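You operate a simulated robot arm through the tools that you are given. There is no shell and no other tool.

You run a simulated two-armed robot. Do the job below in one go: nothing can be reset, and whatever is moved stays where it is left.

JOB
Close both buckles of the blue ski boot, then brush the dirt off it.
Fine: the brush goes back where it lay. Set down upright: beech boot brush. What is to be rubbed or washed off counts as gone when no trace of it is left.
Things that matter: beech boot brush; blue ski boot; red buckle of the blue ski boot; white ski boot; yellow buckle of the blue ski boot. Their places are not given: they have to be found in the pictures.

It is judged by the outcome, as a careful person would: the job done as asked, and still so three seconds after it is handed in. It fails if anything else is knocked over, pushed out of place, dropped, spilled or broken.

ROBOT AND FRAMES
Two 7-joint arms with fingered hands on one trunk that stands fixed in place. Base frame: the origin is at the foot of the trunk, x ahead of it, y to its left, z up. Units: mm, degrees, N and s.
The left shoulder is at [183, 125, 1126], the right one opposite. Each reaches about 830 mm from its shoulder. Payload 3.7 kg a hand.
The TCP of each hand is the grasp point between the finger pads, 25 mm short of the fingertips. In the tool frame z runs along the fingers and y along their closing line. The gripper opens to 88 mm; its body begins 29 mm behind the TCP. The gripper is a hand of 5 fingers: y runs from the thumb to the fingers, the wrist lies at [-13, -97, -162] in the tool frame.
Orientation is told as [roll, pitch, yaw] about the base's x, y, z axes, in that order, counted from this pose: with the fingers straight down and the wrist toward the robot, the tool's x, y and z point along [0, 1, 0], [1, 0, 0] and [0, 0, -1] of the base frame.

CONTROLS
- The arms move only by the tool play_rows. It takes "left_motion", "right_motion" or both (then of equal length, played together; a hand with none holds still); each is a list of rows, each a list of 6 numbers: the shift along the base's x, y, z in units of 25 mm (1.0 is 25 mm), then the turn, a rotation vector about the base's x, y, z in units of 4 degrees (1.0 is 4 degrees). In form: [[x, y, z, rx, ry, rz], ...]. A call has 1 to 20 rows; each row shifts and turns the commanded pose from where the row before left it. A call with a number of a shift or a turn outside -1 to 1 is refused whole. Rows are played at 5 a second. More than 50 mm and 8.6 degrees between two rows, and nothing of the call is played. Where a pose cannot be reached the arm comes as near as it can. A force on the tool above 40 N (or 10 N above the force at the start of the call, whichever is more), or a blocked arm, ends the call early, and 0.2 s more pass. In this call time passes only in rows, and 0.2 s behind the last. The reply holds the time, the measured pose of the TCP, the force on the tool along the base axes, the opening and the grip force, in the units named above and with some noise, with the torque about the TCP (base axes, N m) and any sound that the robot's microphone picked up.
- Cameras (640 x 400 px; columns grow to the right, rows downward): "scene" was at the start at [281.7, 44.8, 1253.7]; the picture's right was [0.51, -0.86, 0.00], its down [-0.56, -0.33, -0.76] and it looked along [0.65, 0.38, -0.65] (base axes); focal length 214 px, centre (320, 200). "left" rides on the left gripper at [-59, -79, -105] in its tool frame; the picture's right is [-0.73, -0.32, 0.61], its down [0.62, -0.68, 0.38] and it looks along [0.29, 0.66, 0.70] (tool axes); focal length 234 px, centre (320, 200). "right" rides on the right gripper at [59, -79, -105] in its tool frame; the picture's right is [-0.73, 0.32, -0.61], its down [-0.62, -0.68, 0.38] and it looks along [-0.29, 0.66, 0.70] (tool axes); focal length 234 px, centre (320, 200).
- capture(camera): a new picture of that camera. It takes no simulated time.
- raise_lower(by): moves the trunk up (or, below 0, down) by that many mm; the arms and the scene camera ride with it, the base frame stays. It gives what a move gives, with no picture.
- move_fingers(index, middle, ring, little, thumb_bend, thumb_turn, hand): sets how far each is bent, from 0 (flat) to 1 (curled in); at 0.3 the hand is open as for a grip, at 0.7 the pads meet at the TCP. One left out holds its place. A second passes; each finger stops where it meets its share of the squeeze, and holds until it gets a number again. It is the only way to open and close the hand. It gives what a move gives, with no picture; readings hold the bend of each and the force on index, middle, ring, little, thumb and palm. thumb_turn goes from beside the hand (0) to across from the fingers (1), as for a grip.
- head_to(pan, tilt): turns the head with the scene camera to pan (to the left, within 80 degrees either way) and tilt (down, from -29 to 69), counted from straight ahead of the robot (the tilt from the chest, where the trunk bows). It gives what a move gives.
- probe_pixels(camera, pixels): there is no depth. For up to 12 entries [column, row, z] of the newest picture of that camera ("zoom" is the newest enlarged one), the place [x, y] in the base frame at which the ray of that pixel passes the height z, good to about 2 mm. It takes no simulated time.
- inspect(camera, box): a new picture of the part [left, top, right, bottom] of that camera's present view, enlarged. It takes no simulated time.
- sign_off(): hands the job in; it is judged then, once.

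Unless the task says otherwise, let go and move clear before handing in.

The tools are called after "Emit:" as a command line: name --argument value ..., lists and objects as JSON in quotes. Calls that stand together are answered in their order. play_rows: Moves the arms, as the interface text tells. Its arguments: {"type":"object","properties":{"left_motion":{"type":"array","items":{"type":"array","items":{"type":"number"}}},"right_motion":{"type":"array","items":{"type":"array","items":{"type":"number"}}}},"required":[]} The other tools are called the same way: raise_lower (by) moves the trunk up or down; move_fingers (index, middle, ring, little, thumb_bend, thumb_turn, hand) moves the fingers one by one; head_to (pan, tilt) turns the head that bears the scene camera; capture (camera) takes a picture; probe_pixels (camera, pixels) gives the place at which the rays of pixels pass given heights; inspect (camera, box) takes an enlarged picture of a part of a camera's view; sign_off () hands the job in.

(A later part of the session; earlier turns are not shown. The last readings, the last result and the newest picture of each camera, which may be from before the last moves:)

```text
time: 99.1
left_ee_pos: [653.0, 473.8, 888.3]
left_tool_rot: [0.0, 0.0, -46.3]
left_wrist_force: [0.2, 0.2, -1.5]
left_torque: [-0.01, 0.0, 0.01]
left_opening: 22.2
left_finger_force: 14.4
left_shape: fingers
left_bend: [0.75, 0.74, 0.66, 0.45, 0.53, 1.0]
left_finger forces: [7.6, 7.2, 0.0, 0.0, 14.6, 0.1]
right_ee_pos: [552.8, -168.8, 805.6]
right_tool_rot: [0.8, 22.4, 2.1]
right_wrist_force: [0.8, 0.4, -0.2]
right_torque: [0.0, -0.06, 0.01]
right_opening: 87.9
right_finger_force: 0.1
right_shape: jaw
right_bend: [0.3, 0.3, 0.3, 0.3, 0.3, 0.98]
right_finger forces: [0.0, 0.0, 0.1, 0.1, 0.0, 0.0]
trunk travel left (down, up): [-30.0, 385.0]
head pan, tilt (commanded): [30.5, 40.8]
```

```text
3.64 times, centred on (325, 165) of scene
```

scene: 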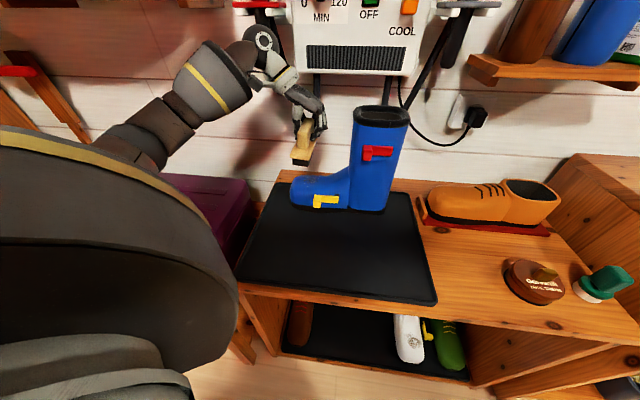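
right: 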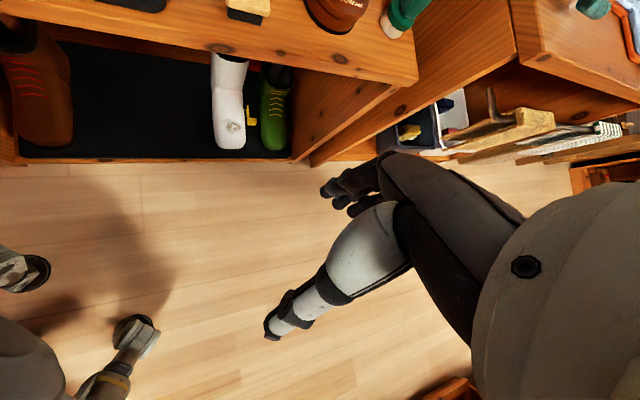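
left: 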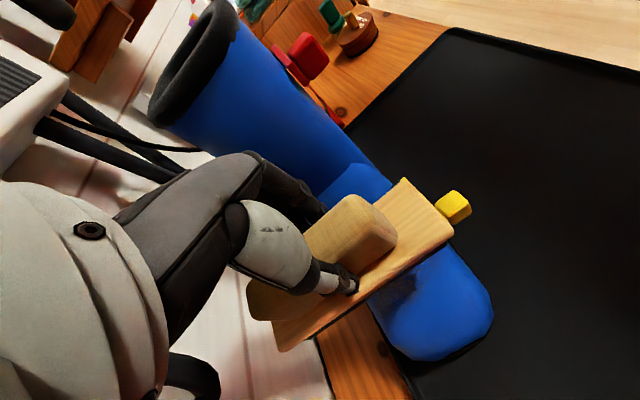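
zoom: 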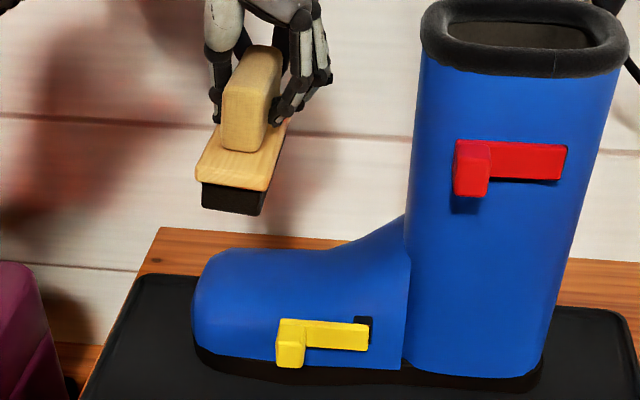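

The patch looks gone from here. I zoom in closely along the ridge to check for any faint remains.

Emit:
inspect --camera "scene" --box '[296, 172, 328, 192]'

Emit:
capture --camera "left"

Emit:
inspect --camera "left" --box '[300, 160, 520, 360]'

```text
16.00 times, centred on (312, 182) of scene
```

zoom: 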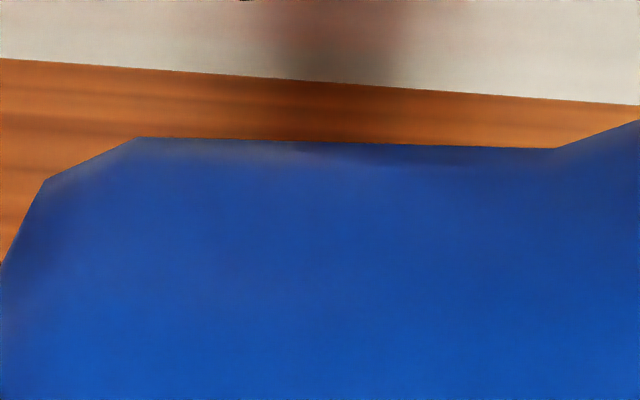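

```text
taken
```

left: 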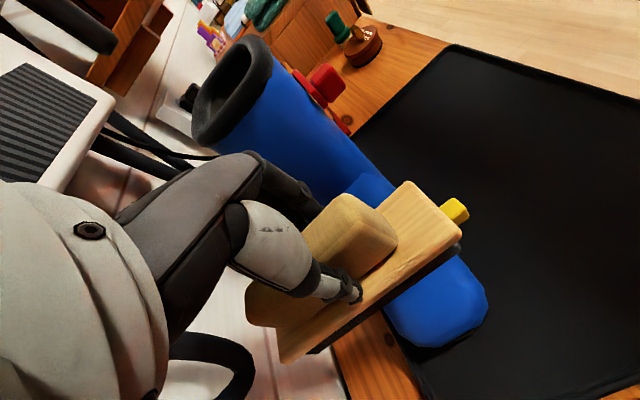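

```text
2.00 times, centred on (410, 260) of left
```

zoom: 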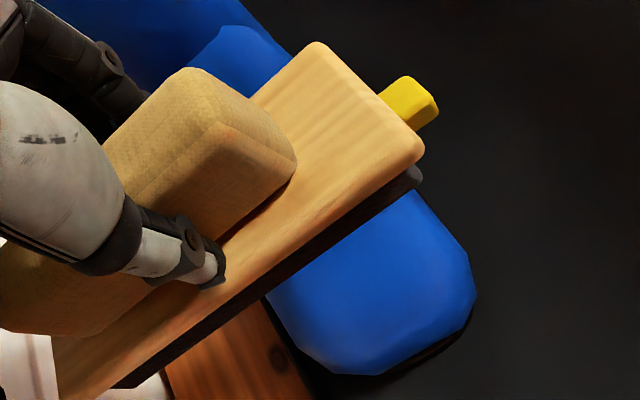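

It looks clean. As insurance I give it one more round of strokes over the whole patch before returning the brush.

Emit:
play_rows --left_motion '[[0.3, -0.3, -0.9, 0, 0, 0], [0, 0, -0.9, 0, 0, 0], [0, 0, -0.8, 0, 0, 0], [0, 0, -0.4, 0, 0, 0], [-0.1, 0.1, -0.12, 0, 0, 0], [0.177, 0.163, 0, 0, 0, 0], [0.177, 0.163, 0, 0, 0, 0], [0.177, 0.163, 0, 0, 0, 0], [-0.177, -0.163, 0, 0, 0, 0], [-0.177, -0.163, 0, 0, 0, 0], [-0.177, -0.163, 0, 0, 0, 0], [-0.177, -0.163, 0, 0, 0, 0], [0.163, -0.177, 0, 0, 0, 0], [0.163, -0.177, 0, 0, 0, 0], [0.177, 0.163, 0, 0, 0, 0], [0.177, 0.163, 0, 0, 0, 0], [0.177, 0.163, 0, 0, 0, 0], [-0.177, -0.163, 0, 0, 0, 0], [-0.177, -0.163, 0, 0, 0, 0], [-0.1, 0.1, 0, 0, 0, 0]]'

Emit:
play_rows --left_motion '[[0, 0, 0.5, 0, 0, 0], [0, 0, 0.8, 0, 0, 0], [0, 0, 0.9, 0, 0, 0], [-0.5, -0.2, 0.9, 0, 0, 0], [-0.7, -0.4, 0.9, 0, 0, 0], [-0.7, -0.5, 0.9, 0, 0, 0], [-0.7, -0.5, 0.9, 0, 0, 0]]'

Emit:
capture --camera "scene"

Emit:
inspect --camera "scene" --box '[260, 110, 420, 230]'

Emit:
capture --camera "left"

```text
time: 103.3
left_ee_pos: [663.1, 463.1, 811.7]
left_tool_rot: [0.0, 0.0, -46.4]
left_wrist_force: [0.4, -0.6, 0.4]
left_torque: [-0.05, -0.02, -0.02]
left_opening: 22.0
left_finger_force: 15.2
left_shape: fingers
left_bend: [0.75, 0.74, 0.66, 0.45, 0.53, 1.0]
left_finger forces: [8.0, 7.5, 0.0, 0.0, 14.8, 0.0]
right_ee_pos: [552.9, -168.8, 804.8]
right_tool_rot: [0.8, 22.4, 2.2]
right_wrist_force: [-0.7, -0.1, 0.3]
right_torque: [0.02, 0.01, 0.0]
right_opening: 87.6
right_finger_force: 0.0
right_shape: jaw
right_bend: [0.3, 0.3, 0.3, 0.3, 0.3, 0.98]
right_finger forces: [0.1, 0.0, 0.0, 0.0, 0.0, 0.0]
trunk travel left (down, up): [-30.0, 385.0]
head pan, tilt (commanded): [30.5, 40.8]
```

```text
time: 104.9
left_ee_pos: [597.8, 421.8, 953.7]
left_tool_rot: [-0.1, 0.0, -46.3]
left_wrist_force: [-0.6, -0.4, -1.0]
left_torque: [-0.02, 0.0, 0.0]
left_opening: 22.1
left_finger_force: 14.7
left_shape: fingers
left_bend: [0.75, 0.74, 0.66, 0.45, 0.53, 1.0]
left_finger forces: [7.8, 7.1, 0.0, 0.1, 14.8, 0.0]
right_ee_pos: [553.0, -168.4, 805.0]
right_tool_rot: [0.8, 22.5, 2.0]
right_wrist_force: [-0.1, -0.3, 0.1]
right_torque: [-0.02, -0.02, 0.02]
right_opening: 87.6
right_finger_force: 0.1
right_shape: jaw
right_bend: [0.3, 0.3, 0.3, 0.3, 0.3, 0.98]
right_finger forces: [0.0, 0.0, 0.0, 0.1, 0.0, 0.1]
trunk travel left (down, up): [-30.0, 385.0]
head pan, tilt (commanded): [30.5, 40.8]
```

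```text
taken
```

scene: 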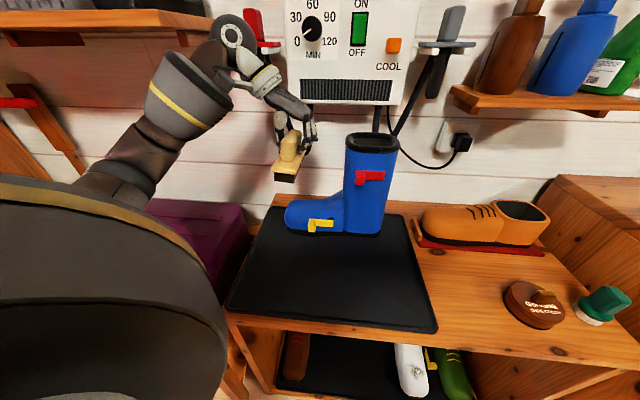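

```text
3.33 times, centred on (340, 170) of scene
```

zoom: 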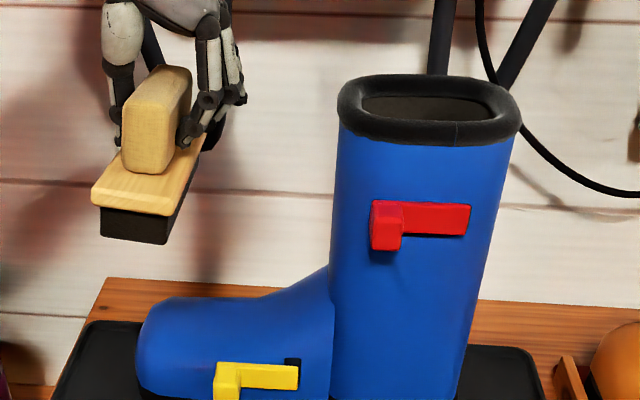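

```text
taken
```

left: 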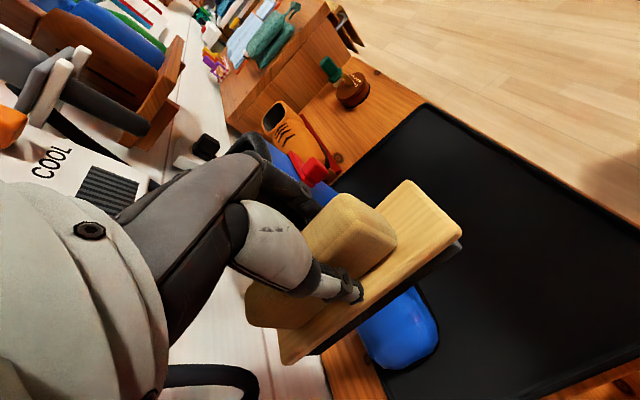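

The boot looks clean and both buckles are still closed. Before putting the brush back I measure how it sits in the hand now.

Emit:
inspect --camera "left" --box '[240, 160, 480, 380]'

Emit:
probe_pixels --camera "left" --pixels '[[461, 236, 921], [407, 181, 921], [285, 362, 921], [461, 236, 911], [407, 181, 911], [285, 362, 911]]'

Emit:
inspect --camera "scene" --box '[260, 110, 320, 190]'

```text
1.82 times, centred on (360, 270) of left
```

zoom: 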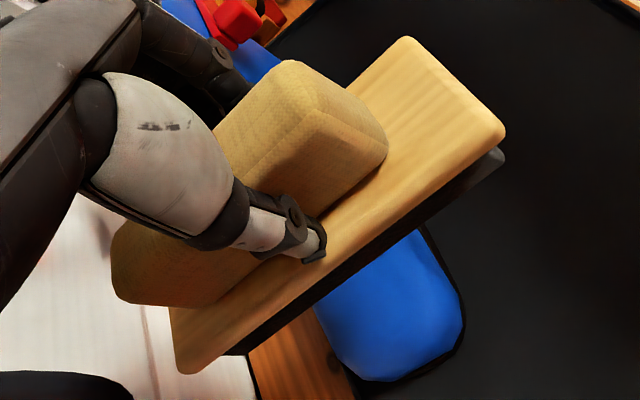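

```text
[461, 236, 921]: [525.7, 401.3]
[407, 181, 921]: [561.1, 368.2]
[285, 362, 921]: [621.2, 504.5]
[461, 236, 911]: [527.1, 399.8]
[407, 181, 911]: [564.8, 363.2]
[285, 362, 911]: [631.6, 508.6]
```

```text
5.00 times, centred on (290, 150) of scene
```

zoom: 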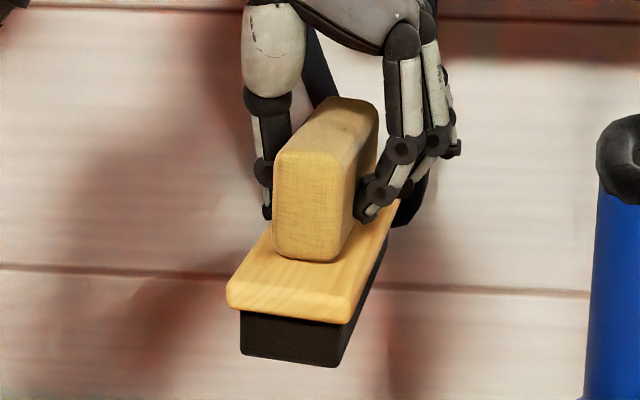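

The brush sits about 2.5° turned and 4 mm shifted in the hand compared with the grasp. I carry it back the way it came, correcting for that, to just above its original place.

Emit:
play_rows --left_motion '[[-0.56, -0.44, 0.22, 0, 0, 0], [-0.56, -0.44, 0.22, 0, 0, 0], [0, -0.88, 0, 0, 0, 0], [0, -0.88, 0, 0, 0, 0], [0, -0.88, 0, 0, 0, 0], [0, -0.88, 0, 0, 0, 0], [0, -0.88, 0, 0, 0, 0], [0.507, -0.8, -0.067, 0, 0, 0], [0.507, -0.8, -0.067, 0, 0, 0], [0.507, -0.8, -0.067, 0, 0, 0], [0.507, -0.8, -0.067, 0, 0, 0], [0.507, -0.8, -0.067, 0, 0, 0], [0.507, -0.8, -0.067, 0, 0, 0], [0.743, -0.69, -0.5, 0, 0, -0.09], [0.743, -0.69, -0.5, 0, 0, -0.09], [0.743, -0.69, -0.5, 0, 0, -0.09], [0.743, -0.69, -0.5, 0, 0, -0.09], [0.743, -0.69, -0.5, 0, 0, -0.09], [0.743, -0.69, -0.5, 0, 0, -0.09], [0.743, -0.69, -0.5, 0, 0, -0.09]]'

Emit:
capture --camera "left"

Emit:
capture --camera "scene"

```text
time: 109.1
left_ee_pos: [777.0, 51.0, 867.4]
left_tool_rot: [-0.1, -0.1, -48.7]
left_wrist_force: [0.1, 0.0, -1.5]
left_torque: [-0.04, 0.03, 0.04]
left_opening: 21.9
left_finger_force: 14.9
left_shape: fingers
left_bend: [0.75, 0.74, 0.66, 0.45, 0.53, 1.0]
left_finger forces: [7.8, 7.0, 0.0, 0.0, 14.6, 0.0]
right_ee_pos: [554.1, -168.4, 805.1]
right_tool_rot: [0.8, 22.5, 2.2]
right_wrist_force: [0.5, 0.7, -0.1]
right_torque: [0.01, 0.0, 0.01]
right_opening: 87.6
right_finger_force: 0.1
right_shape: jaw
right_bend: [0.3, 0.3, 0.3, 0.3, 0.3, 0.98]
right_finger forces: [0.1, 0.1, 0.1, 0.0, 0.0, 0.1]
trunk travel left (down, up): [-30.0, 385.0]
head pan, tilt (commanded): [30.5, 40.8]
```

```text
taken
```

left: 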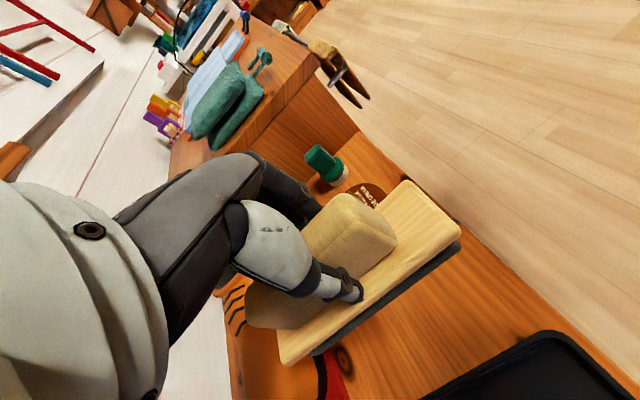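

```text
taken
```

scene: 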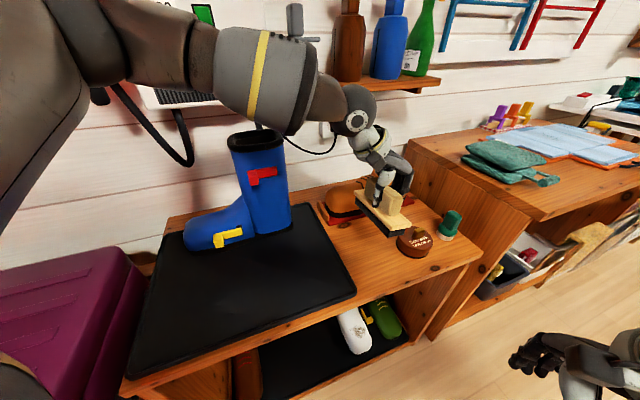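

The brush may have rolled slightly about its long axis. I look closely from both cameras before setting it down.

Emit:
inspect --camera "scene" --box '[335, 160, 435, 265]'

Emit:
inspect --camera "left" --box '[240, 160, 480, 380]'

```text
3.81 times, centred on (385, 212) of scene
```

zoom: 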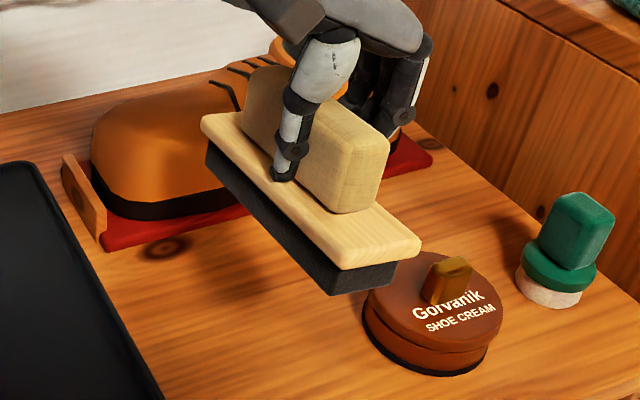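

```text
1.82 times, centred on (360, 270) of left
```

zoom: 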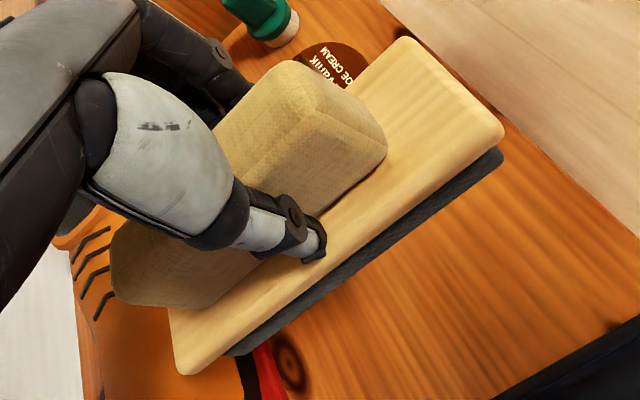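

The analysis says the brush is nearly level, turned about 3° in the hand (mostly corrected). I make the last small correction and lower it close to the table.

Emit:
play_rows --left_motion '[[-0.04, -0.09, -0.6, 0, 0, -0.25], [0, 0, -0.9, 0, 0, 0], [0, 0, -0.9, 0, 0, 0], [0, 0, -0.9, 0, 0, 0], [0, 0, -0.7, 0, 0, 0], [0, 0, -0.4, 0, 0, 0]]'

Emit:
capture --camera "scene"

Emit:
inspect --camera "scene" --box '[330, 190, 450, 300]'

Emit:
capture --camera "left"

```text
time: 110.5
left_ee_pos: [775.6, 47.2, 757.1]
left_tool_rot: [0.0, 0.0, -50.0]
left_wrist_force: [0.6, -0.2, -1.5]
left_torque: [-0.03, 0.03, -0.05]
left_opening: 22.0
left_finger_force: 14.7
left_shape: fingers
left_bend: [0.75, 0.74, 0.66, 0.45, 0.53, 1.0]
left_finger forces: [7.8, 7.0, 0.0, 0.1, 14.5, 0.0]
right_ee_pos: [554.7, -167.8, 804.1]
right_tool_rot: [0.8, 22.6, 2.1]
right_wrist_force: [0.0, 0.0, 0.2]
right_torque: [0.01, 0.01, -0.01]
right_opening: 87.6
right_finger_force: 0.1
right_shape: jaw
right_bend: [0.3, 0.3, 0.3, 0.3, 0.3, 0.98]
right_finger forces: [0.1, 0.0, 0.1, 0.0, 0.0, 0.1]
trunk travel left (down, up): [-30.0, 385.0]
head pan, tilt (commanded): [30.5, 40.8]
```

```text
taken
```

scene: 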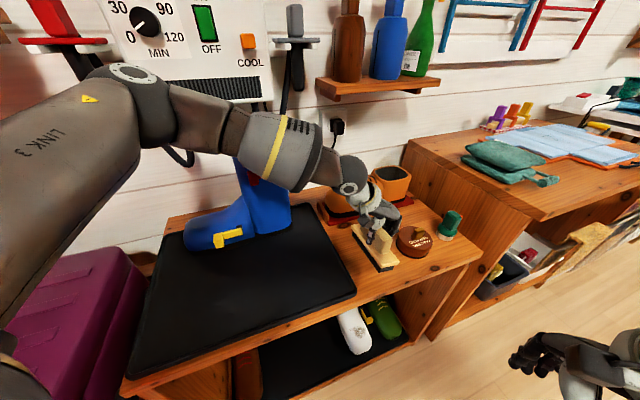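

```text
3.64 times, centred on (390, 245) of scene
```

zoom: 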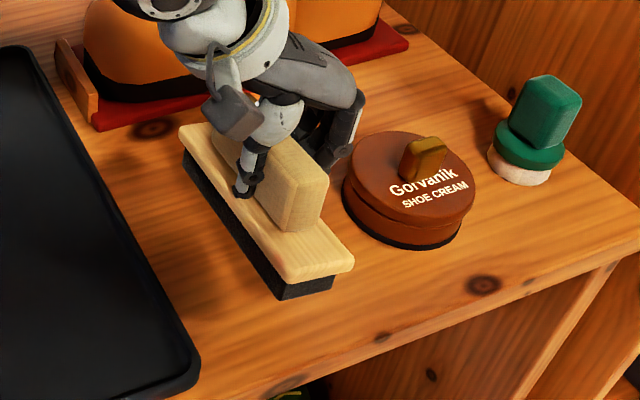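

```text
taken
```

left: 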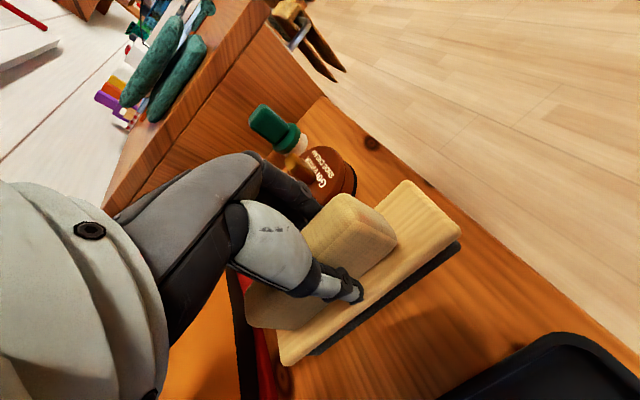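

The brush is level about 20 mm above its spot and clear of the tin. I lower it until it touches.

Emit:
play_rows --left_motion '[[0, 0, -0.3, 0, 0, 0], [0, 0, -0.25, 0, 0, 0], [0, 0, -0.15, 0, 0, 0]]'

Emit:
play_rows --left_motion '[[0, 0, -0.12, 0, 0, 0]]'

Emit:
inspect --camera "scene" --box '[330, 190, 450, 300]'

```text
time: 111.3
left_ee_pos: [777.2, 47.3, 740.0]
left_tool_rot: [0.0, 0.0, -49.8]
left_wrist_force: [-0.2, -0.4, -1.5]
left_torque: [-0.01, 0.01, 0.0]
left_opening: 22.0
left_finger_force: 14.9
left_shape: fingers
left_bend: [0.75, 0.74, 0.66, 0.45, 0.53, 1.0]
left_finger forces: [7.9, 7.0, 0.0, 0.0, 14.6, 0.1]
right_ee_pos: [554.0, -168.8, 806.2]
right_tool_rot: [0.8, 22.5, 2.1]
right_wrist_force: [0.4, -0.4, -0.4]
right_torque: [-0.02, 0.01, -0.01]
right_opening: 87.7
right_finger_force: 0.2
right_shape: jaw
right_bend: [0.3, 0.3, 0.3, 0.3, 0.3, 0.98]
right_finger forces: [0.0, 0.0, 0.1, 0.0, 0.0, 0.0]
trunk travel left (down, up): [-30.0, 385.0]
head pan, tilt (commanded): [30.5, 40.8]
```

```text
time: 111.7
left_ee_pos: [775.4, 48.0, 738.0]
left_tool_rot: [0.0, 0.0, -49.8]
left_wrist_force: [0.3, 0.2, -1.7]
left_torque: [-0.03, -0.03, 0.02]
left_opening: 22.0
left_finger_force: 14.1
left_shape: fingers
left_bend: [0.75, 0.74, 0.66, 0.45, 0.53, 1.0]
left_finger forces: [7.8, 7.0, 0.1, 0.1, 14.5, 0.1]
right_ee_pos: [554.2, -167.1, 805.4]
right_tool_rot: [0.7, 22.5, 2.1]
right_wrist_force: [0.5, 0.1, -0.5]
right_torque: [0.0, -0.02, 0.0]
right_opening: 87.9
right_finger_force: 0.1
right_shape: jaw
right_bend: [0.3, 0.3, 0.3, 0.3, 0.3, 0.98]
right_finger forces: [0.0, 0.0, 0.0, 0.0, 0.1, 0.1]
trunk travel left (down, up): [-30.0, 385.0]
head pan, tilt (commanded): [30.5, 40.8]
```

```text
3.64 times, centred on (390, 245) of scene
```

zoom: 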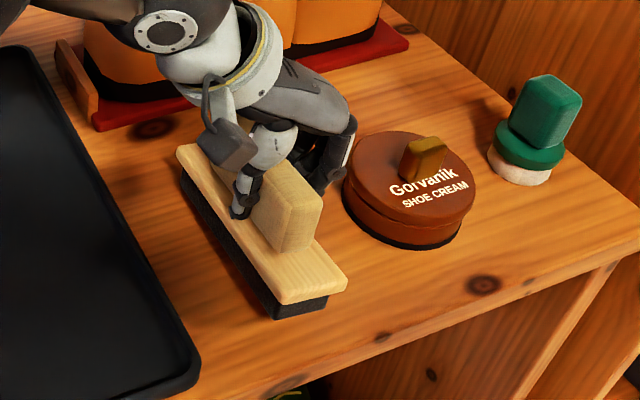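

No contact yet (−1.7 N is the brush's weight). I continue in small steps.

Emit:
play_rows --left_motion '[[0, 0, -0.08, 0, 0, 0], [0, 0, -0.08, 0, 0, 0]]'

Emit:
play_rows --left_motion '[[0, 0, -0.06, 0, 0, 0], [0, 0, -0.06, 0, 0, 0]]'

Emit:
inspect --camera "scene" --box '[330, 190, 450, 300]'

```text
time: 112.3
left_ee_pos: [774.5, 47.4, 733.2]
left_tool_rot: [0.0, -0.1, -49.8]
left_wrist_force: [-0.2, 0.3, -0.7]
left_torque: [0.0, 0.01, 0.07]
left_opening: 22.2
left_finger_force: 14.3
left_shape: fingers
left_bend: [0.75, 0.74, 0.66, 0.45, 0.53, 1.0]
left_finger forces: [7.7, 7.1, 0.0, 0.0, 14.7, 0.0]
right_ee_pos: [552.2, -169.2, 805.8]
right_tool_rot: [0.7, 22.4, 2.1]
right_wrist_force: [0.6, 0.2, -0.3]
right_torque: [0.02, -0.01, -0.02]
right_opening: 87.8
right_finger_force: 0.0
right_shape: jaw
right_bend: [0.3, 0.3, 0.3, 0.3, 0.3, 0.98]
right_finger forces: [0.0, 0.1, 0.1, 0.0, 0.0, 0.0]
trunk travel left (down, up): [-30.0, 385.0]
head pan, tilt (commanded): [30.5, 40.8]
```

```text
time: 112.9
left_ee_pos: [776.0, 46.0, 731.9]
left_tool_rot: [0.0, 0.1, -49.8]
left_wrist_force: [-0.4, -0.4, 0.1]
left_torque: [0.04, -0.03, 0.02]
left_opening: 22.0
left_finger_force: 15.1
left_shape: fingers
left_bend: [0.75, 0.74, 0.66, 0.45, 0.53, 1.0]
left_finger forces: [7.7, 6.9, 0.0, 0.0, 14.8, 0.0]
right_ee_pos: [553.6, -167.8, 804.7]
right_tool_rot: [0.8, 22.5, 2.0]
right_wrist_force: [-0.7, -0.5, -0.7]
right_torque: [0.02, -0.02, 0.0]
right_opening: 87.8
right_finger_force: 0.2
right_shape: jaw
right_bend: [0.3, 0.3, 0.3, 0.3, 0.3, 0.98]
right_finger forces: [0.1, 0.0, 0.1, 0.0, 0.0, 0.0]
trunk travel left (down, up): [-30.0, 385.0]
head pan, tilt (commanded): [30.5, 40.8]
```

```text
3.64 times, centred on (390, 245) of scene
```

zoom: 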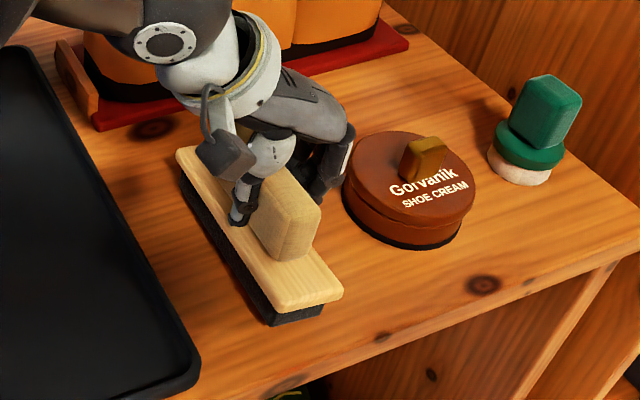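

The brush's weight is now borne by the table. I check its corners against the original place before releasing.

Emit:
capture --camera "scene"

Emit:
probe_pixels --camera "scene" --pixels '[[351.5, 231.8, 700], [376.3, 275, 700], [396.3, 269, 700]]'

Emit:
inspect --camera "scene" --box '[345, 220, 405, 282]'

Emit:
capture --camera "left"

```text
taken
```

scene: 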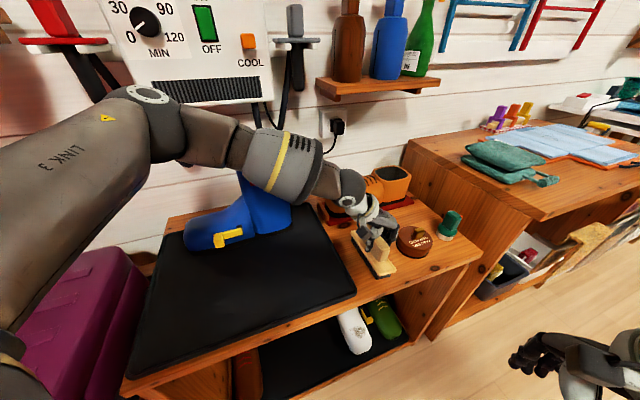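

```text
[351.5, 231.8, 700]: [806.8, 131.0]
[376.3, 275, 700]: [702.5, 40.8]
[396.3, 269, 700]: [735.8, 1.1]
```

```text
6.45 times, centred on (375, 251) of scene
```

zoom: 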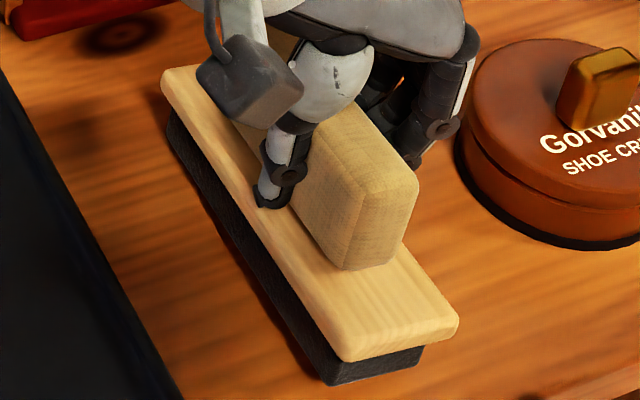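

```text
taken
```

left: 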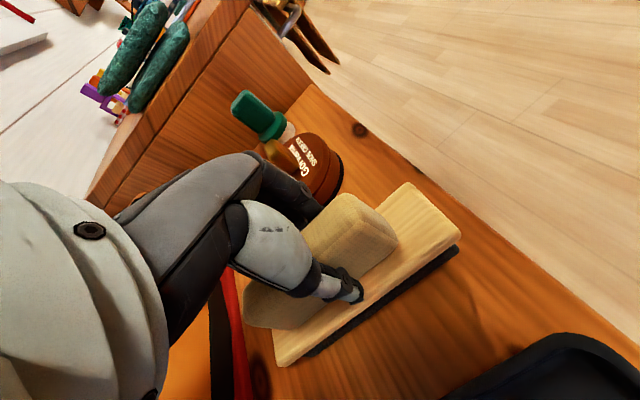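

Emit:
probe_pixels --camera "scene" --pixels '[[378.9, 275.5, 700], [396.4, 270.4, 700], [351, 231.6, 700]]'

Emit:
play_rows --left_motion '[[0, 0, -0.06, 0, 0, 0], [0, 0, -0.06, 0, 0, 0]]'

Emit:
inspect --camera "scene" --box '[345, 220, 405, 282]'

```text
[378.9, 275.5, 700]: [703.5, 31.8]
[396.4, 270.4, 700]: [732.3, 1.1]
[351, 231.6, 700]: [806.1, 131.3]
```

```text
time: 113.5
left_ee_pos: [775.0, 47.6, 727.9]
left_tool_rot: [0.0, 0.0, -49.9]
left_wrist_force: [0.0, -0.7, 0.7]
left_torque: [0.02, -0.04, 0.05]
left_opening: 21.9
left_finger_force: 14.9
left_shape: fingers
left_bend: [0.75, 0.74, 0.66, 0.45, 0.53, 1.0]
left_finger forces: [7.5, 7.5, 0.0, 0.0, 15.2, 0.1]
right_ee_pos: [553.1, -168.9, 806.1]
right_tool_rot: [0.7, 22.4, 2.1]
right_wrist_force: [0.0, -0.4, 0.0]
right_torque: [0.0, 0.02, 0.02]
right_opening: 87.9
right_finger_force: 0.1
right_shape: jaw
right_bend: [0.3, 0.3, 0.3, 0.3, 0.3, 0.98]
right_finger forces: [0.0, 0.0, 0.1, 0.0, 0.0, 0.1]
trunk travel left (down, up): [-30.0, 385.0]
head pan, tilt (commanded): [30.5, 40.8]
```

```text
6.45 times, centred on (375, 251) of scene
```

zoom: 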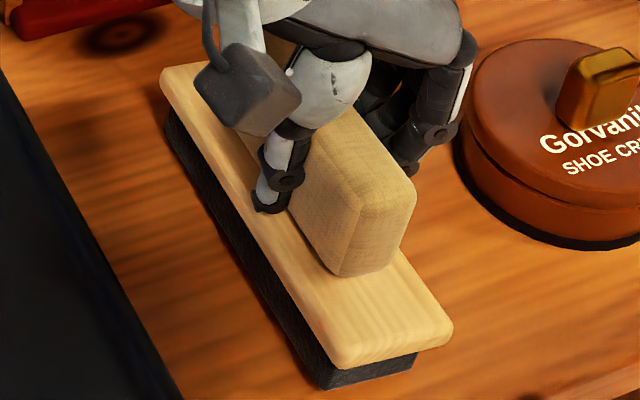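

The corners match the original place within about 3 mm. I release in small balanced steps so the brush is not pushed.

Emit:
move_fingers --hand "left" --index 0.71 --middle 0.71 --ring 0.6 --thumb_bend 0.67

Emit:
move_fingers --hand "left" --index 0.66 --middle 0.66 --ring 0.55 --thumb_bend 0.6

Emit:
inspect --camera "scene" --box '[345, 220, 405, 282]'

```text
time: 114.5
left_ee_pos: [775.6, 47.8, 728.5]
left_tool_rot: [0.1, -0.1, -49.8]
left_wrist_force: [-1.6, 2.5, 5.6]
left_torque: [0.15, 0.12, 0.04]
left_opening: 22.6
left_finger_force: 9.1
left_shape: fingers
left_bend: [0.66, 0.67, 0.6, 0.45, 0.54, 1.0]
left_finger forces: [3.1, 3.1, 0.0, 0.1, 11.8, 0.1]
right_ee_pos: [552.9, -167.9, 805.0]
right_tool_rot: [0.8, 22.4, 2.1]
right_wrist_force: [0.2, -0.2, -0.1]
right_torque: [0.02, -0.01, 0.01]
right_opening: 87.7
right_finger_force: 0.1
right_shape: jaw
right_bend: [0.3, 0.3, 0.3, 0.3, 0.3, 0.98]
right_finger forces: [0.0, 0.0, 0.0, 0.1, 0.0, 0.0]
trunk travel left (down, up): [-30.0, 385.0]
head pan, tilt (commanded): [30.5, 40.8]
```

```text
time: 115.5
left_ee_pos: [775.0, 46.7, 726.7]
left_tool_rot: [0.0, 0.1, -49.9]
left_wrist_force: [-1.3, 0.7, 2.8]
left_torque: [0.06, 0.07, -0.01]
left_opening: 23.4
left_finger_force: 4.2
left_shape: fingers
left_bend: [0.65, 0.65, 0.55, 0.45, 0.54, 1.0]
left_finger forces: [1.2, 1.0, 0.0, 0.0, 6.1, 0.0]
right_ee_pos: [552.0, -168.7, 805.2]
right_tool_rot: [0.9, 22.4, 2.2]
right_wrist_force: [-1.4, 0.9, -0.1]
right_torque: [0.01, -0.01, 0.0]
right_opening: 87.8
right_finger_force: 0.1
right_shape: jaw
right_bend: [0.3, 0.3, 0.3, 0.3, 0.3, 0.98]
right_finger forces: [0.0, 0.0, 0.1, 0.1, 0.0, 0.1]
trunk travel left (down, up): [-30.0, 385.0]
head pan, tilt (commanded): [30.5, 40.8]
```

```text
6.45 times, centred on (375, 251) of scene
```

zoom: 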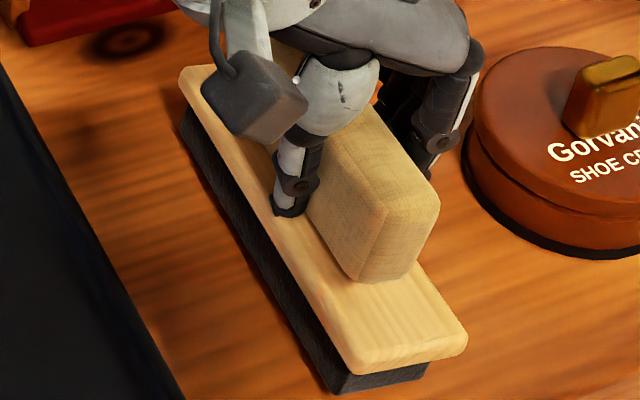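

The thumb pushes more than the fingers. I release the thumb first from here.

Emit:
move_fingers --hand "left" --thumb_bend 0.5

Emit:
move_fingers --hand "left" --index 0.55 --middle 0.55 --ring 0.5 --thumb_bend 0.42

Emit:
inspect --camera "scene" --box '[345, 220, 405, 282]'

Emit:
capture --camera "scene"

Emit:
inspect --camera "left" --box '[240, 160, 480, 380]'

```text
time: 116.5
left_ee_pos: [774.9, 46.9, 728.1]
left_tool_rot: [-0.1, 0.0, -50.0]
left_wrist_force: [0.2, 0.8, 0.0]
left_torque: [0.06, 0.02, -0.01]
left_opening: 25.3
left_finger_force: 0.3
left_shape: fingers
left_bend: [0.66, 0.66, 0.55, 0.45, 0.49, 1.0]
left_finger forces: [0.2, 0.1, 0.0, 0.0, 0.7, 0.0]
right_ee_pos: [553.4, -168.3, 805.3]
right_tool_rot: [0.8, 22.5, 2.1]
right_wrist_force: [0.5, -0.1, 0.1]
right_torque: [0.03, -0.01, -0.05]
right_opening: 87.6
right_finger_force: 0.1
right_shape: jaw
right_bend: [0.3, 0.3, 0.3, 0.3, 0.3, 0.98]
right_finger forces: [0.0, 0.0, 0.0, 0.0, 0.1, 0.0]
trunk travel left (down, up): [-30.0, 385.0]
head pan, tilt (commanded): [30.5, 40.8]
```

```text
time: 117.5
left_ee_pos: [776.0, 46.7, 727.8]
left_tool_rot: [0.0, -0.1, -49.8]
left_wrist_force: [0.0, 0.3, 0.2]
left_torque: [0.0, -0.01, 0.02]
left_opening: 44.6
left_finger_force: 0.3
left_shape: fingers
left_bend: [0.55, 0.55, 0.5, 0.45, 0.42, 0.99]
left_finger forces: [0.1, 0.0, 0.0, 0.1, 0.2, 0.0]
right_ee_pos: [552.5, -168.1, 805.9]
right_tool_rot: [0.7, 22.5, 2.1]
right_wrist_force: [0.1, -0.3, -0.2]
right_torque: [-0.01, -0.03, -0.01]
right_opening: 87.7
right_finger_force: 0.1
right_shape: jaw
right_bend: [0.3, 0.3, 0.3, 0.3, 0.3, 0.98]
right_finger forces: [0.0, 0.0, 0.0, 0.0, 0.0, 0.0]
trunk travel left (down, up): [-30.0, 385.0]
head pan, tilt (commanded): [30.5, 40.8]
```

```text
6.45 times, centred on (375, 251) of scene
```

zoom: 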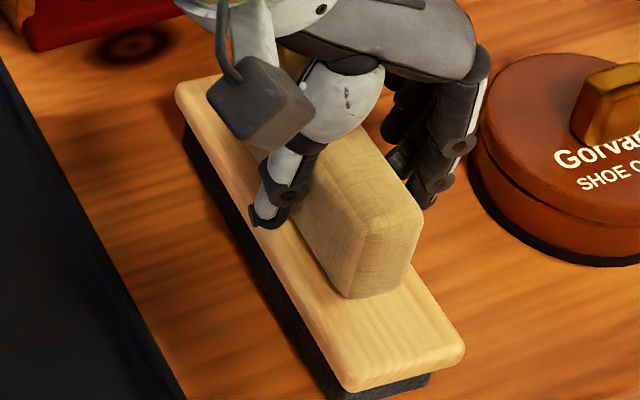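

```text
taken
```

scene: 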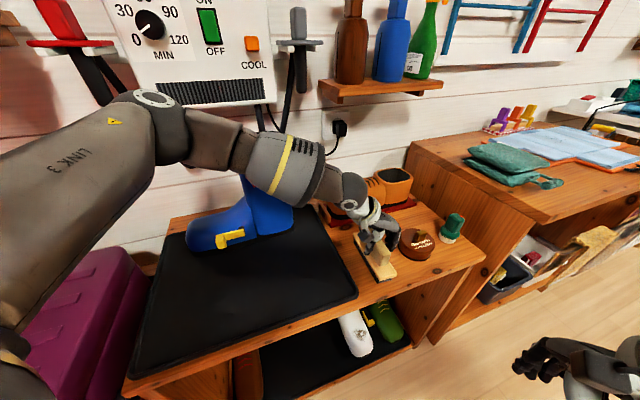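

```text
1.82 times, centred on (360, 270) of left
```

zoom: 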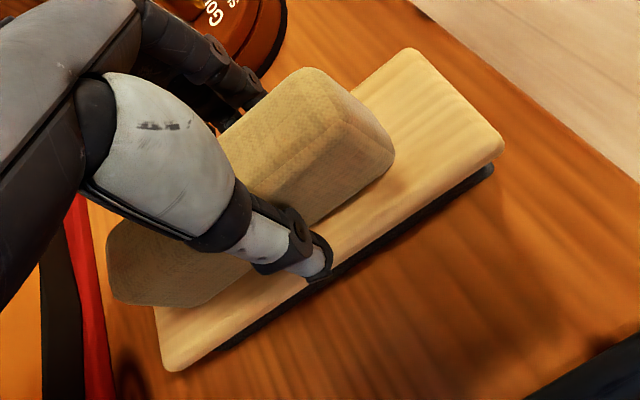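

The brush is released and lies flat. I check its position, then raise the hand straight up with the opening kept clear of tin and handle.

Emit:
probe_pixels --camera "scene" --pixels '[[353, 233.2, 700], [378.9, 280.5, 700], [397.2, 274.3, 700]]'

Emit:
move_fingers --hand "left" --index 0.5 --middle 0.5 --ring 0.48 --thumb_bend 0.35

Emit:
play_rows --left_motion '[[0, 0, 0.2, 0, 0, 0], [0, 0, 0.3, 0, 0, 0], [0, 0, 0.5, 0, 0, 0], [0, 0, 0.8, 0, 0, 0], [0, 0, 0.9, 0, 0, 0], [0, 0, 0.9, 0, 0, 0]]'

Emit:
capture --camera "scene"

Emit:
capture --camera "left"

```text
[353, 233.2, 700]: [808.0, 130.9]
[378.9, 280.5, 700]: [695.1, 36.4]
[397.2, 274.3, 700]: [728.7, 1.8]
```

```text
time: 118.5
left_ee_pos: [775.5, 48.2, 727.4]
left_tool_rot: [-0.1, 0.0, -50.0]
left_wrist_force: [-0.3, 0.7, 0.2]
left_torque: [0.0, -0.03, 0.03]
left_opening: 57.5
left_finger_force: 0.1
left_shape: fingers
left_bend: [0.5, 0.5, 0.48, 0.45, 0.35, 0.98]
left_finger forces: [0.0, 0.0, 0.1, 0.0, 0.0, 0.0]
right_ee_pos: [552.9, -168.1, 805.0]
right_tool_rot: [0.8, 22.4, 2.2]
right_wrist_force: [0.5, 0.4, 0.1]
right_torque: [0.0, -0.01, 0.0]
right_opening: 87.7
right_finger_force: 0.2
right_shape: jaw
right_bend: [0.3, 0.3, 0.3, 0.3, 0.3, 0.98]
right_finger forces: [0.0, 0.0, 0.0, 0.1, 0.1, 0.0]
trunk travel left (down, up): [-30.0, 385.0]
head pan, tilt (commanded): [30.5, 40.8]
```

```text
time: 119.9
left_ee_pos: [775.2, 46.4, 818.3]
left_tool_rot: [0.0, 0.0, -50.0]
left_wrist_force: [0.7, -0.4, -0.8]
left_torque: [-0.06, -0.02, -0.01]
left_opening: 57.5
left_finger_force: 0.0
left_shape: fingers
left_bend: [0.5, 0.5, 0.48, 0.45, 0.35, 0.98]
left_finger forces: [0.0, 0.0, 0.0, 0.2, 0.0, 0.0]
right_ee_pos: [553.6, -168.4, 805.4]
right_tool_rot: [0.8, 22.5, 2.1]
right_wrist_force: [0.4, -1.1, 0.7]
right_torque: [0.02, -0.01, -0.02]
right_opening: 87.7
right_finger_force: 0.1
right_shape: jaw
right_bend: [0.3, 0.3, 0.3, 0.3, 0.3, 0.98]
right_finger forces: [0.0, 0.1, 0.0, 0.0, 0.1, 0.1]
trunk travel left (down, up): [-30.0, 385.0]
head pan, tilt (commanded): [30.5, 40.8]
```

```text
taken
```

scene: 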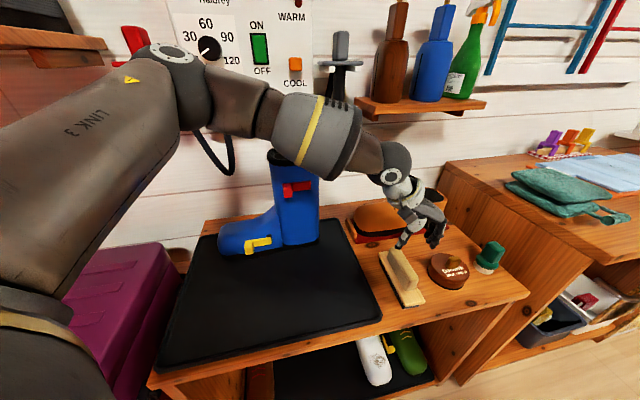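

```text
taken
```

left: 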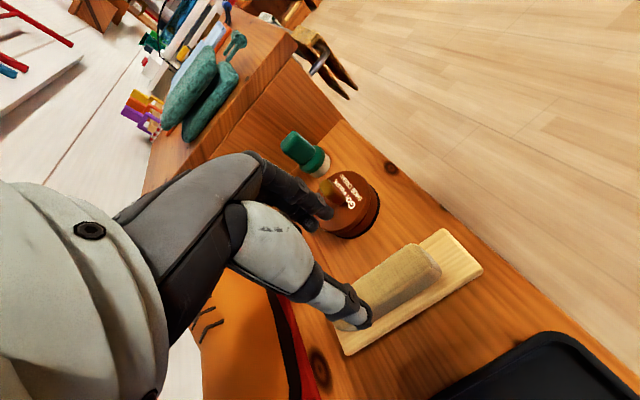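

The brush stands free and upright. I measure its final corners against the original place.

Emit:
inspect --camera "scene" --box '[372, 240, 432, 312]'

Emit:
inspect --camera "left" --box '[320, 210, 500, 370]'

```text
5.56 times, centred on (402, 276) of scene
```

zoom: 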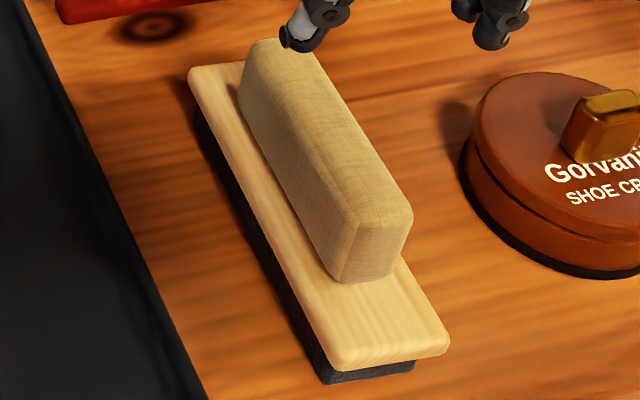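

```text
2.50 times, centred on (410, 290) of left
```

zoom: 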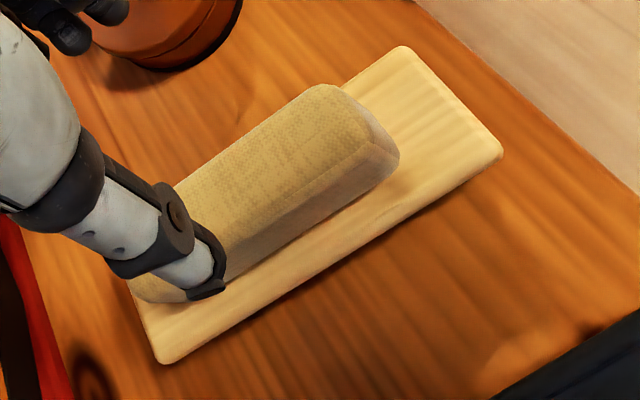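

Emit:
probe_pixels --camera "scene" --pixels '[[378.4, 253.5, 700], [404.3, 305.3, 700], [425.3, 302.1, 700]]'

Emit:
probe_pixels --camera "left" --pixels '[[482.5, 270, 700], [442, 228, 700], [347, 354, 700]]'

```text
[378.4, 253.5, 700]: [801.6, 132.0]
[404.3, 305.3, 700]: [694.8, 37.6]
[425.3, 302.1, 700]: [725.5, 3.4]
```

```text
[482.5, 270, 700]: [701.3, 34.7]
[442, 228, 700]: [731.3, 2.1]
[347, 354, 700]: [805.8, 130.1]
```

The brush is within about 5 mm of where it lay, upright. I take the left hand back around to a viewpoint over the toe to verify the boot is clean and the buckles closed.

Emit:
play_rows --left_motion '[[-0.4, 0.4, 0.9, 0, 0, 0], [-0.737, 0.709, 0.783, 0, 0, 0], [-0.737, 0.709, 0.783, 0, 0, 0], [-0.737, 0.709, 0.783, 0, 0, 0], [-0.737, 0.709, 0.783, 0, 0, 0], [-0.737, 0.709, 0.783, 0, 0, 0], [-0.737, 0.709, 0.783, 0, 0, 0], [-0.737, 0.8, 0.3, 0, 0, 0.3], [-0.6, 0.8, 0.3, 0, 0, 0.3], [-0.5, 0.8, 0.3, 0, 0, 0.3], [-0.5, 0.8, 0.3, 0, 0, 0.3], [-0.3, 0.8, 0.3, 0, 0, 0.3], [-0.1, 0.8, 0.3, 0, 0, 0.3], [0, 0.8, 0.3, 0, 0, 0.3], [0, 0.8, 0.3, 0, 0, 0.3], [0, 0.7, 0.3, 0, 0, 0], [0, 0.7, 0.3, 0, 0, 0], [0, 0.6, 0.3, 0, 0, 0]]'

Emit:
capture --camera "left"

Emit:
capture --camera "scene"

```text
time: 123.7
left_ee_pos: [586.5, 374.0, 1040.1]
left_tool_rot: [-0.1, 0.0, -40.3]
left_wrist_force: [-0.1, 0.1, -0.4]
left_torque: [-0.02, 0.03, 0.01]
left_opening: 57.4
left_finger_force: 0.1
left_shape: fingers
left_bend: [0.5, 0.5, 0.48, 0.45, 0.35, 0.98]
left_finger forces: [0.0, 0.1, 0.0, 0.1, 0.0, 0.1]
right_ee_pos: [553.9, -169.2, 806.1]
right_tool_rot: [0.7, 22.4, 2.1]
right_wrist_force: [0.3, -0.2, -0.5]
right_torque: [0.01, 0.02, 0.03]
right_opening: 87.8
right_finger_force: 0.0
right_shape: jaw
right_bend: [0.3, 0.3, 0.3, 0.3, 0.3, 0.98]
right_finger forces: [0.0, 0.0, 0.0, 0.0, 0.0, 0.1]
trunk travel left (down, up): [-30.0, 385.0]
head pan, tilt (commanded): [30.5, 40.8]
```

```text
taken
```

left: 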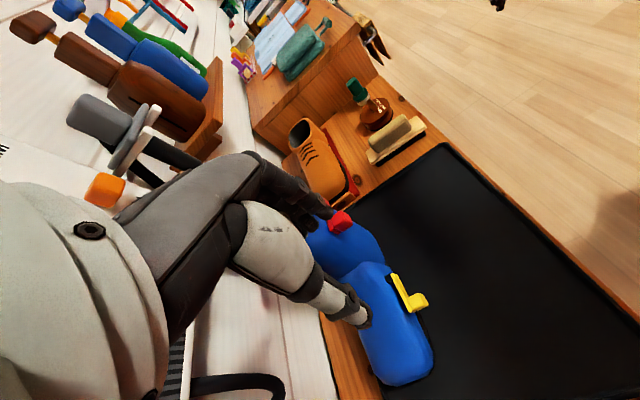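

```text
taken
```

scene: 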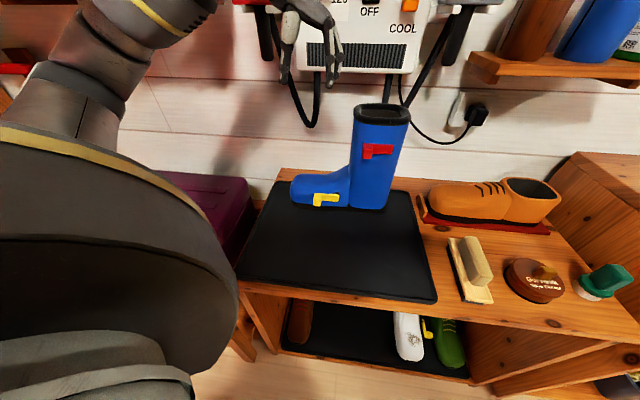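

The left view shows the toe top. I enlarge it and the boot in the scene view.

Emit:
inspect --camera "left" --box '[330, 240, 460, 395]'

Emit:
inspect --camera "scene" --box '[275, 95, 425, 220]'

Emit:
inspect --camera "scene" --box '[285, 165, 335, 212]'

```text
2.58 times, centred on (395, 318) of left
```

zoom: 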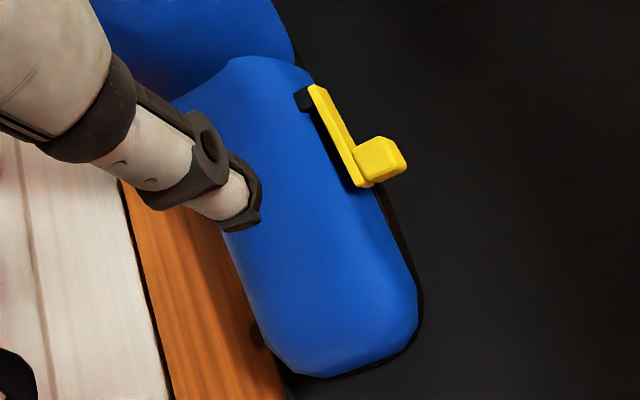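

```text
3.20 times, centred on (350, 158) of scene
```

zoom: 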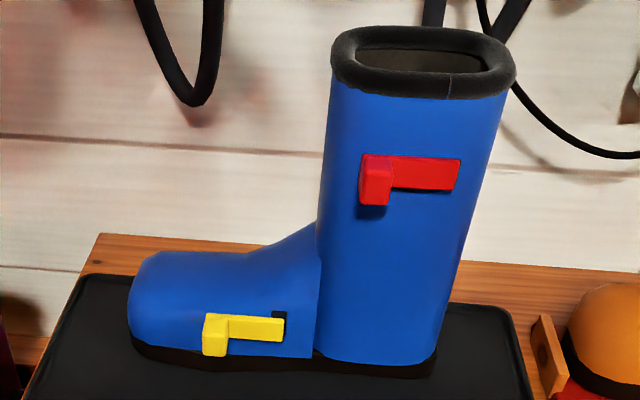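

```text
8.51 times, centred on (310, 188) of scene
```

zoom: 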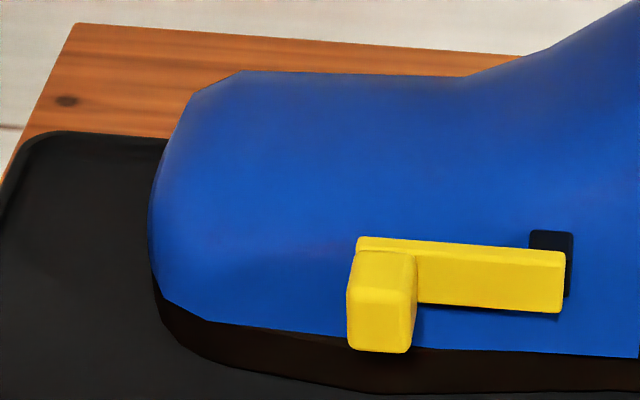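

The toe is clean from above too. As a last check on the buckles I measure the heading of both bars' top edges precisely.

Emit:
inspect --camera "scene" --box '[356, 138, 400, 164]'

Emit:
inspect --camera "scene" --box '[306, 186, 350, 212]'

Emit:
inspect --camera "left" --box '[380, 260, 440, 320]'

```text
14.55 times, centred on (378, 151) of scene
```

zoom: 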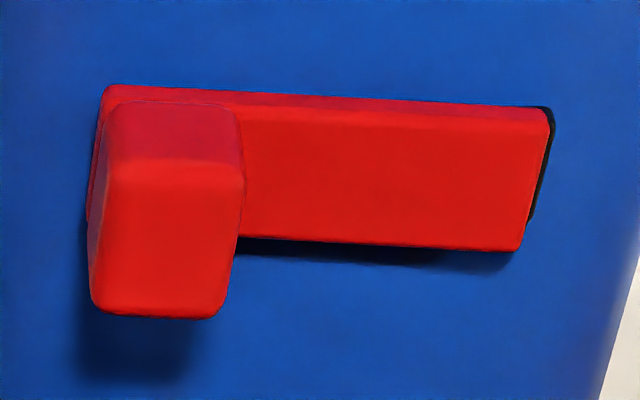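

```text
14.55 times, centred on (328, 199) of scene
```

zoom: 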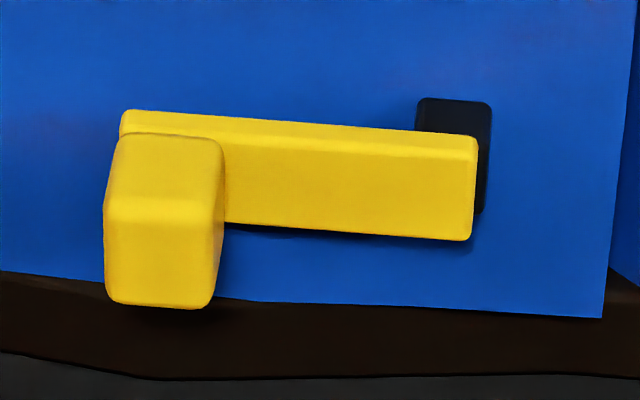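

```text
6.67 times, centred on (410, 290) of left
```

zoom: 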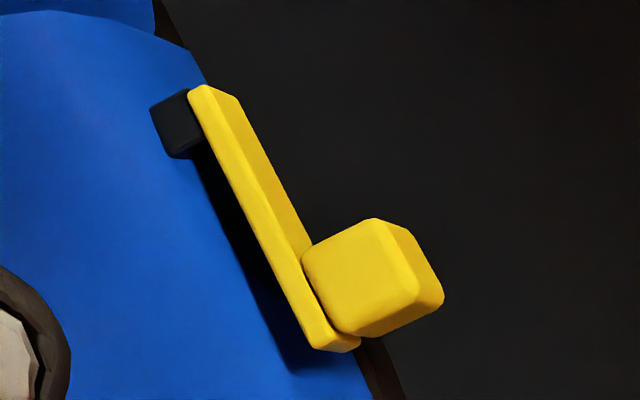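

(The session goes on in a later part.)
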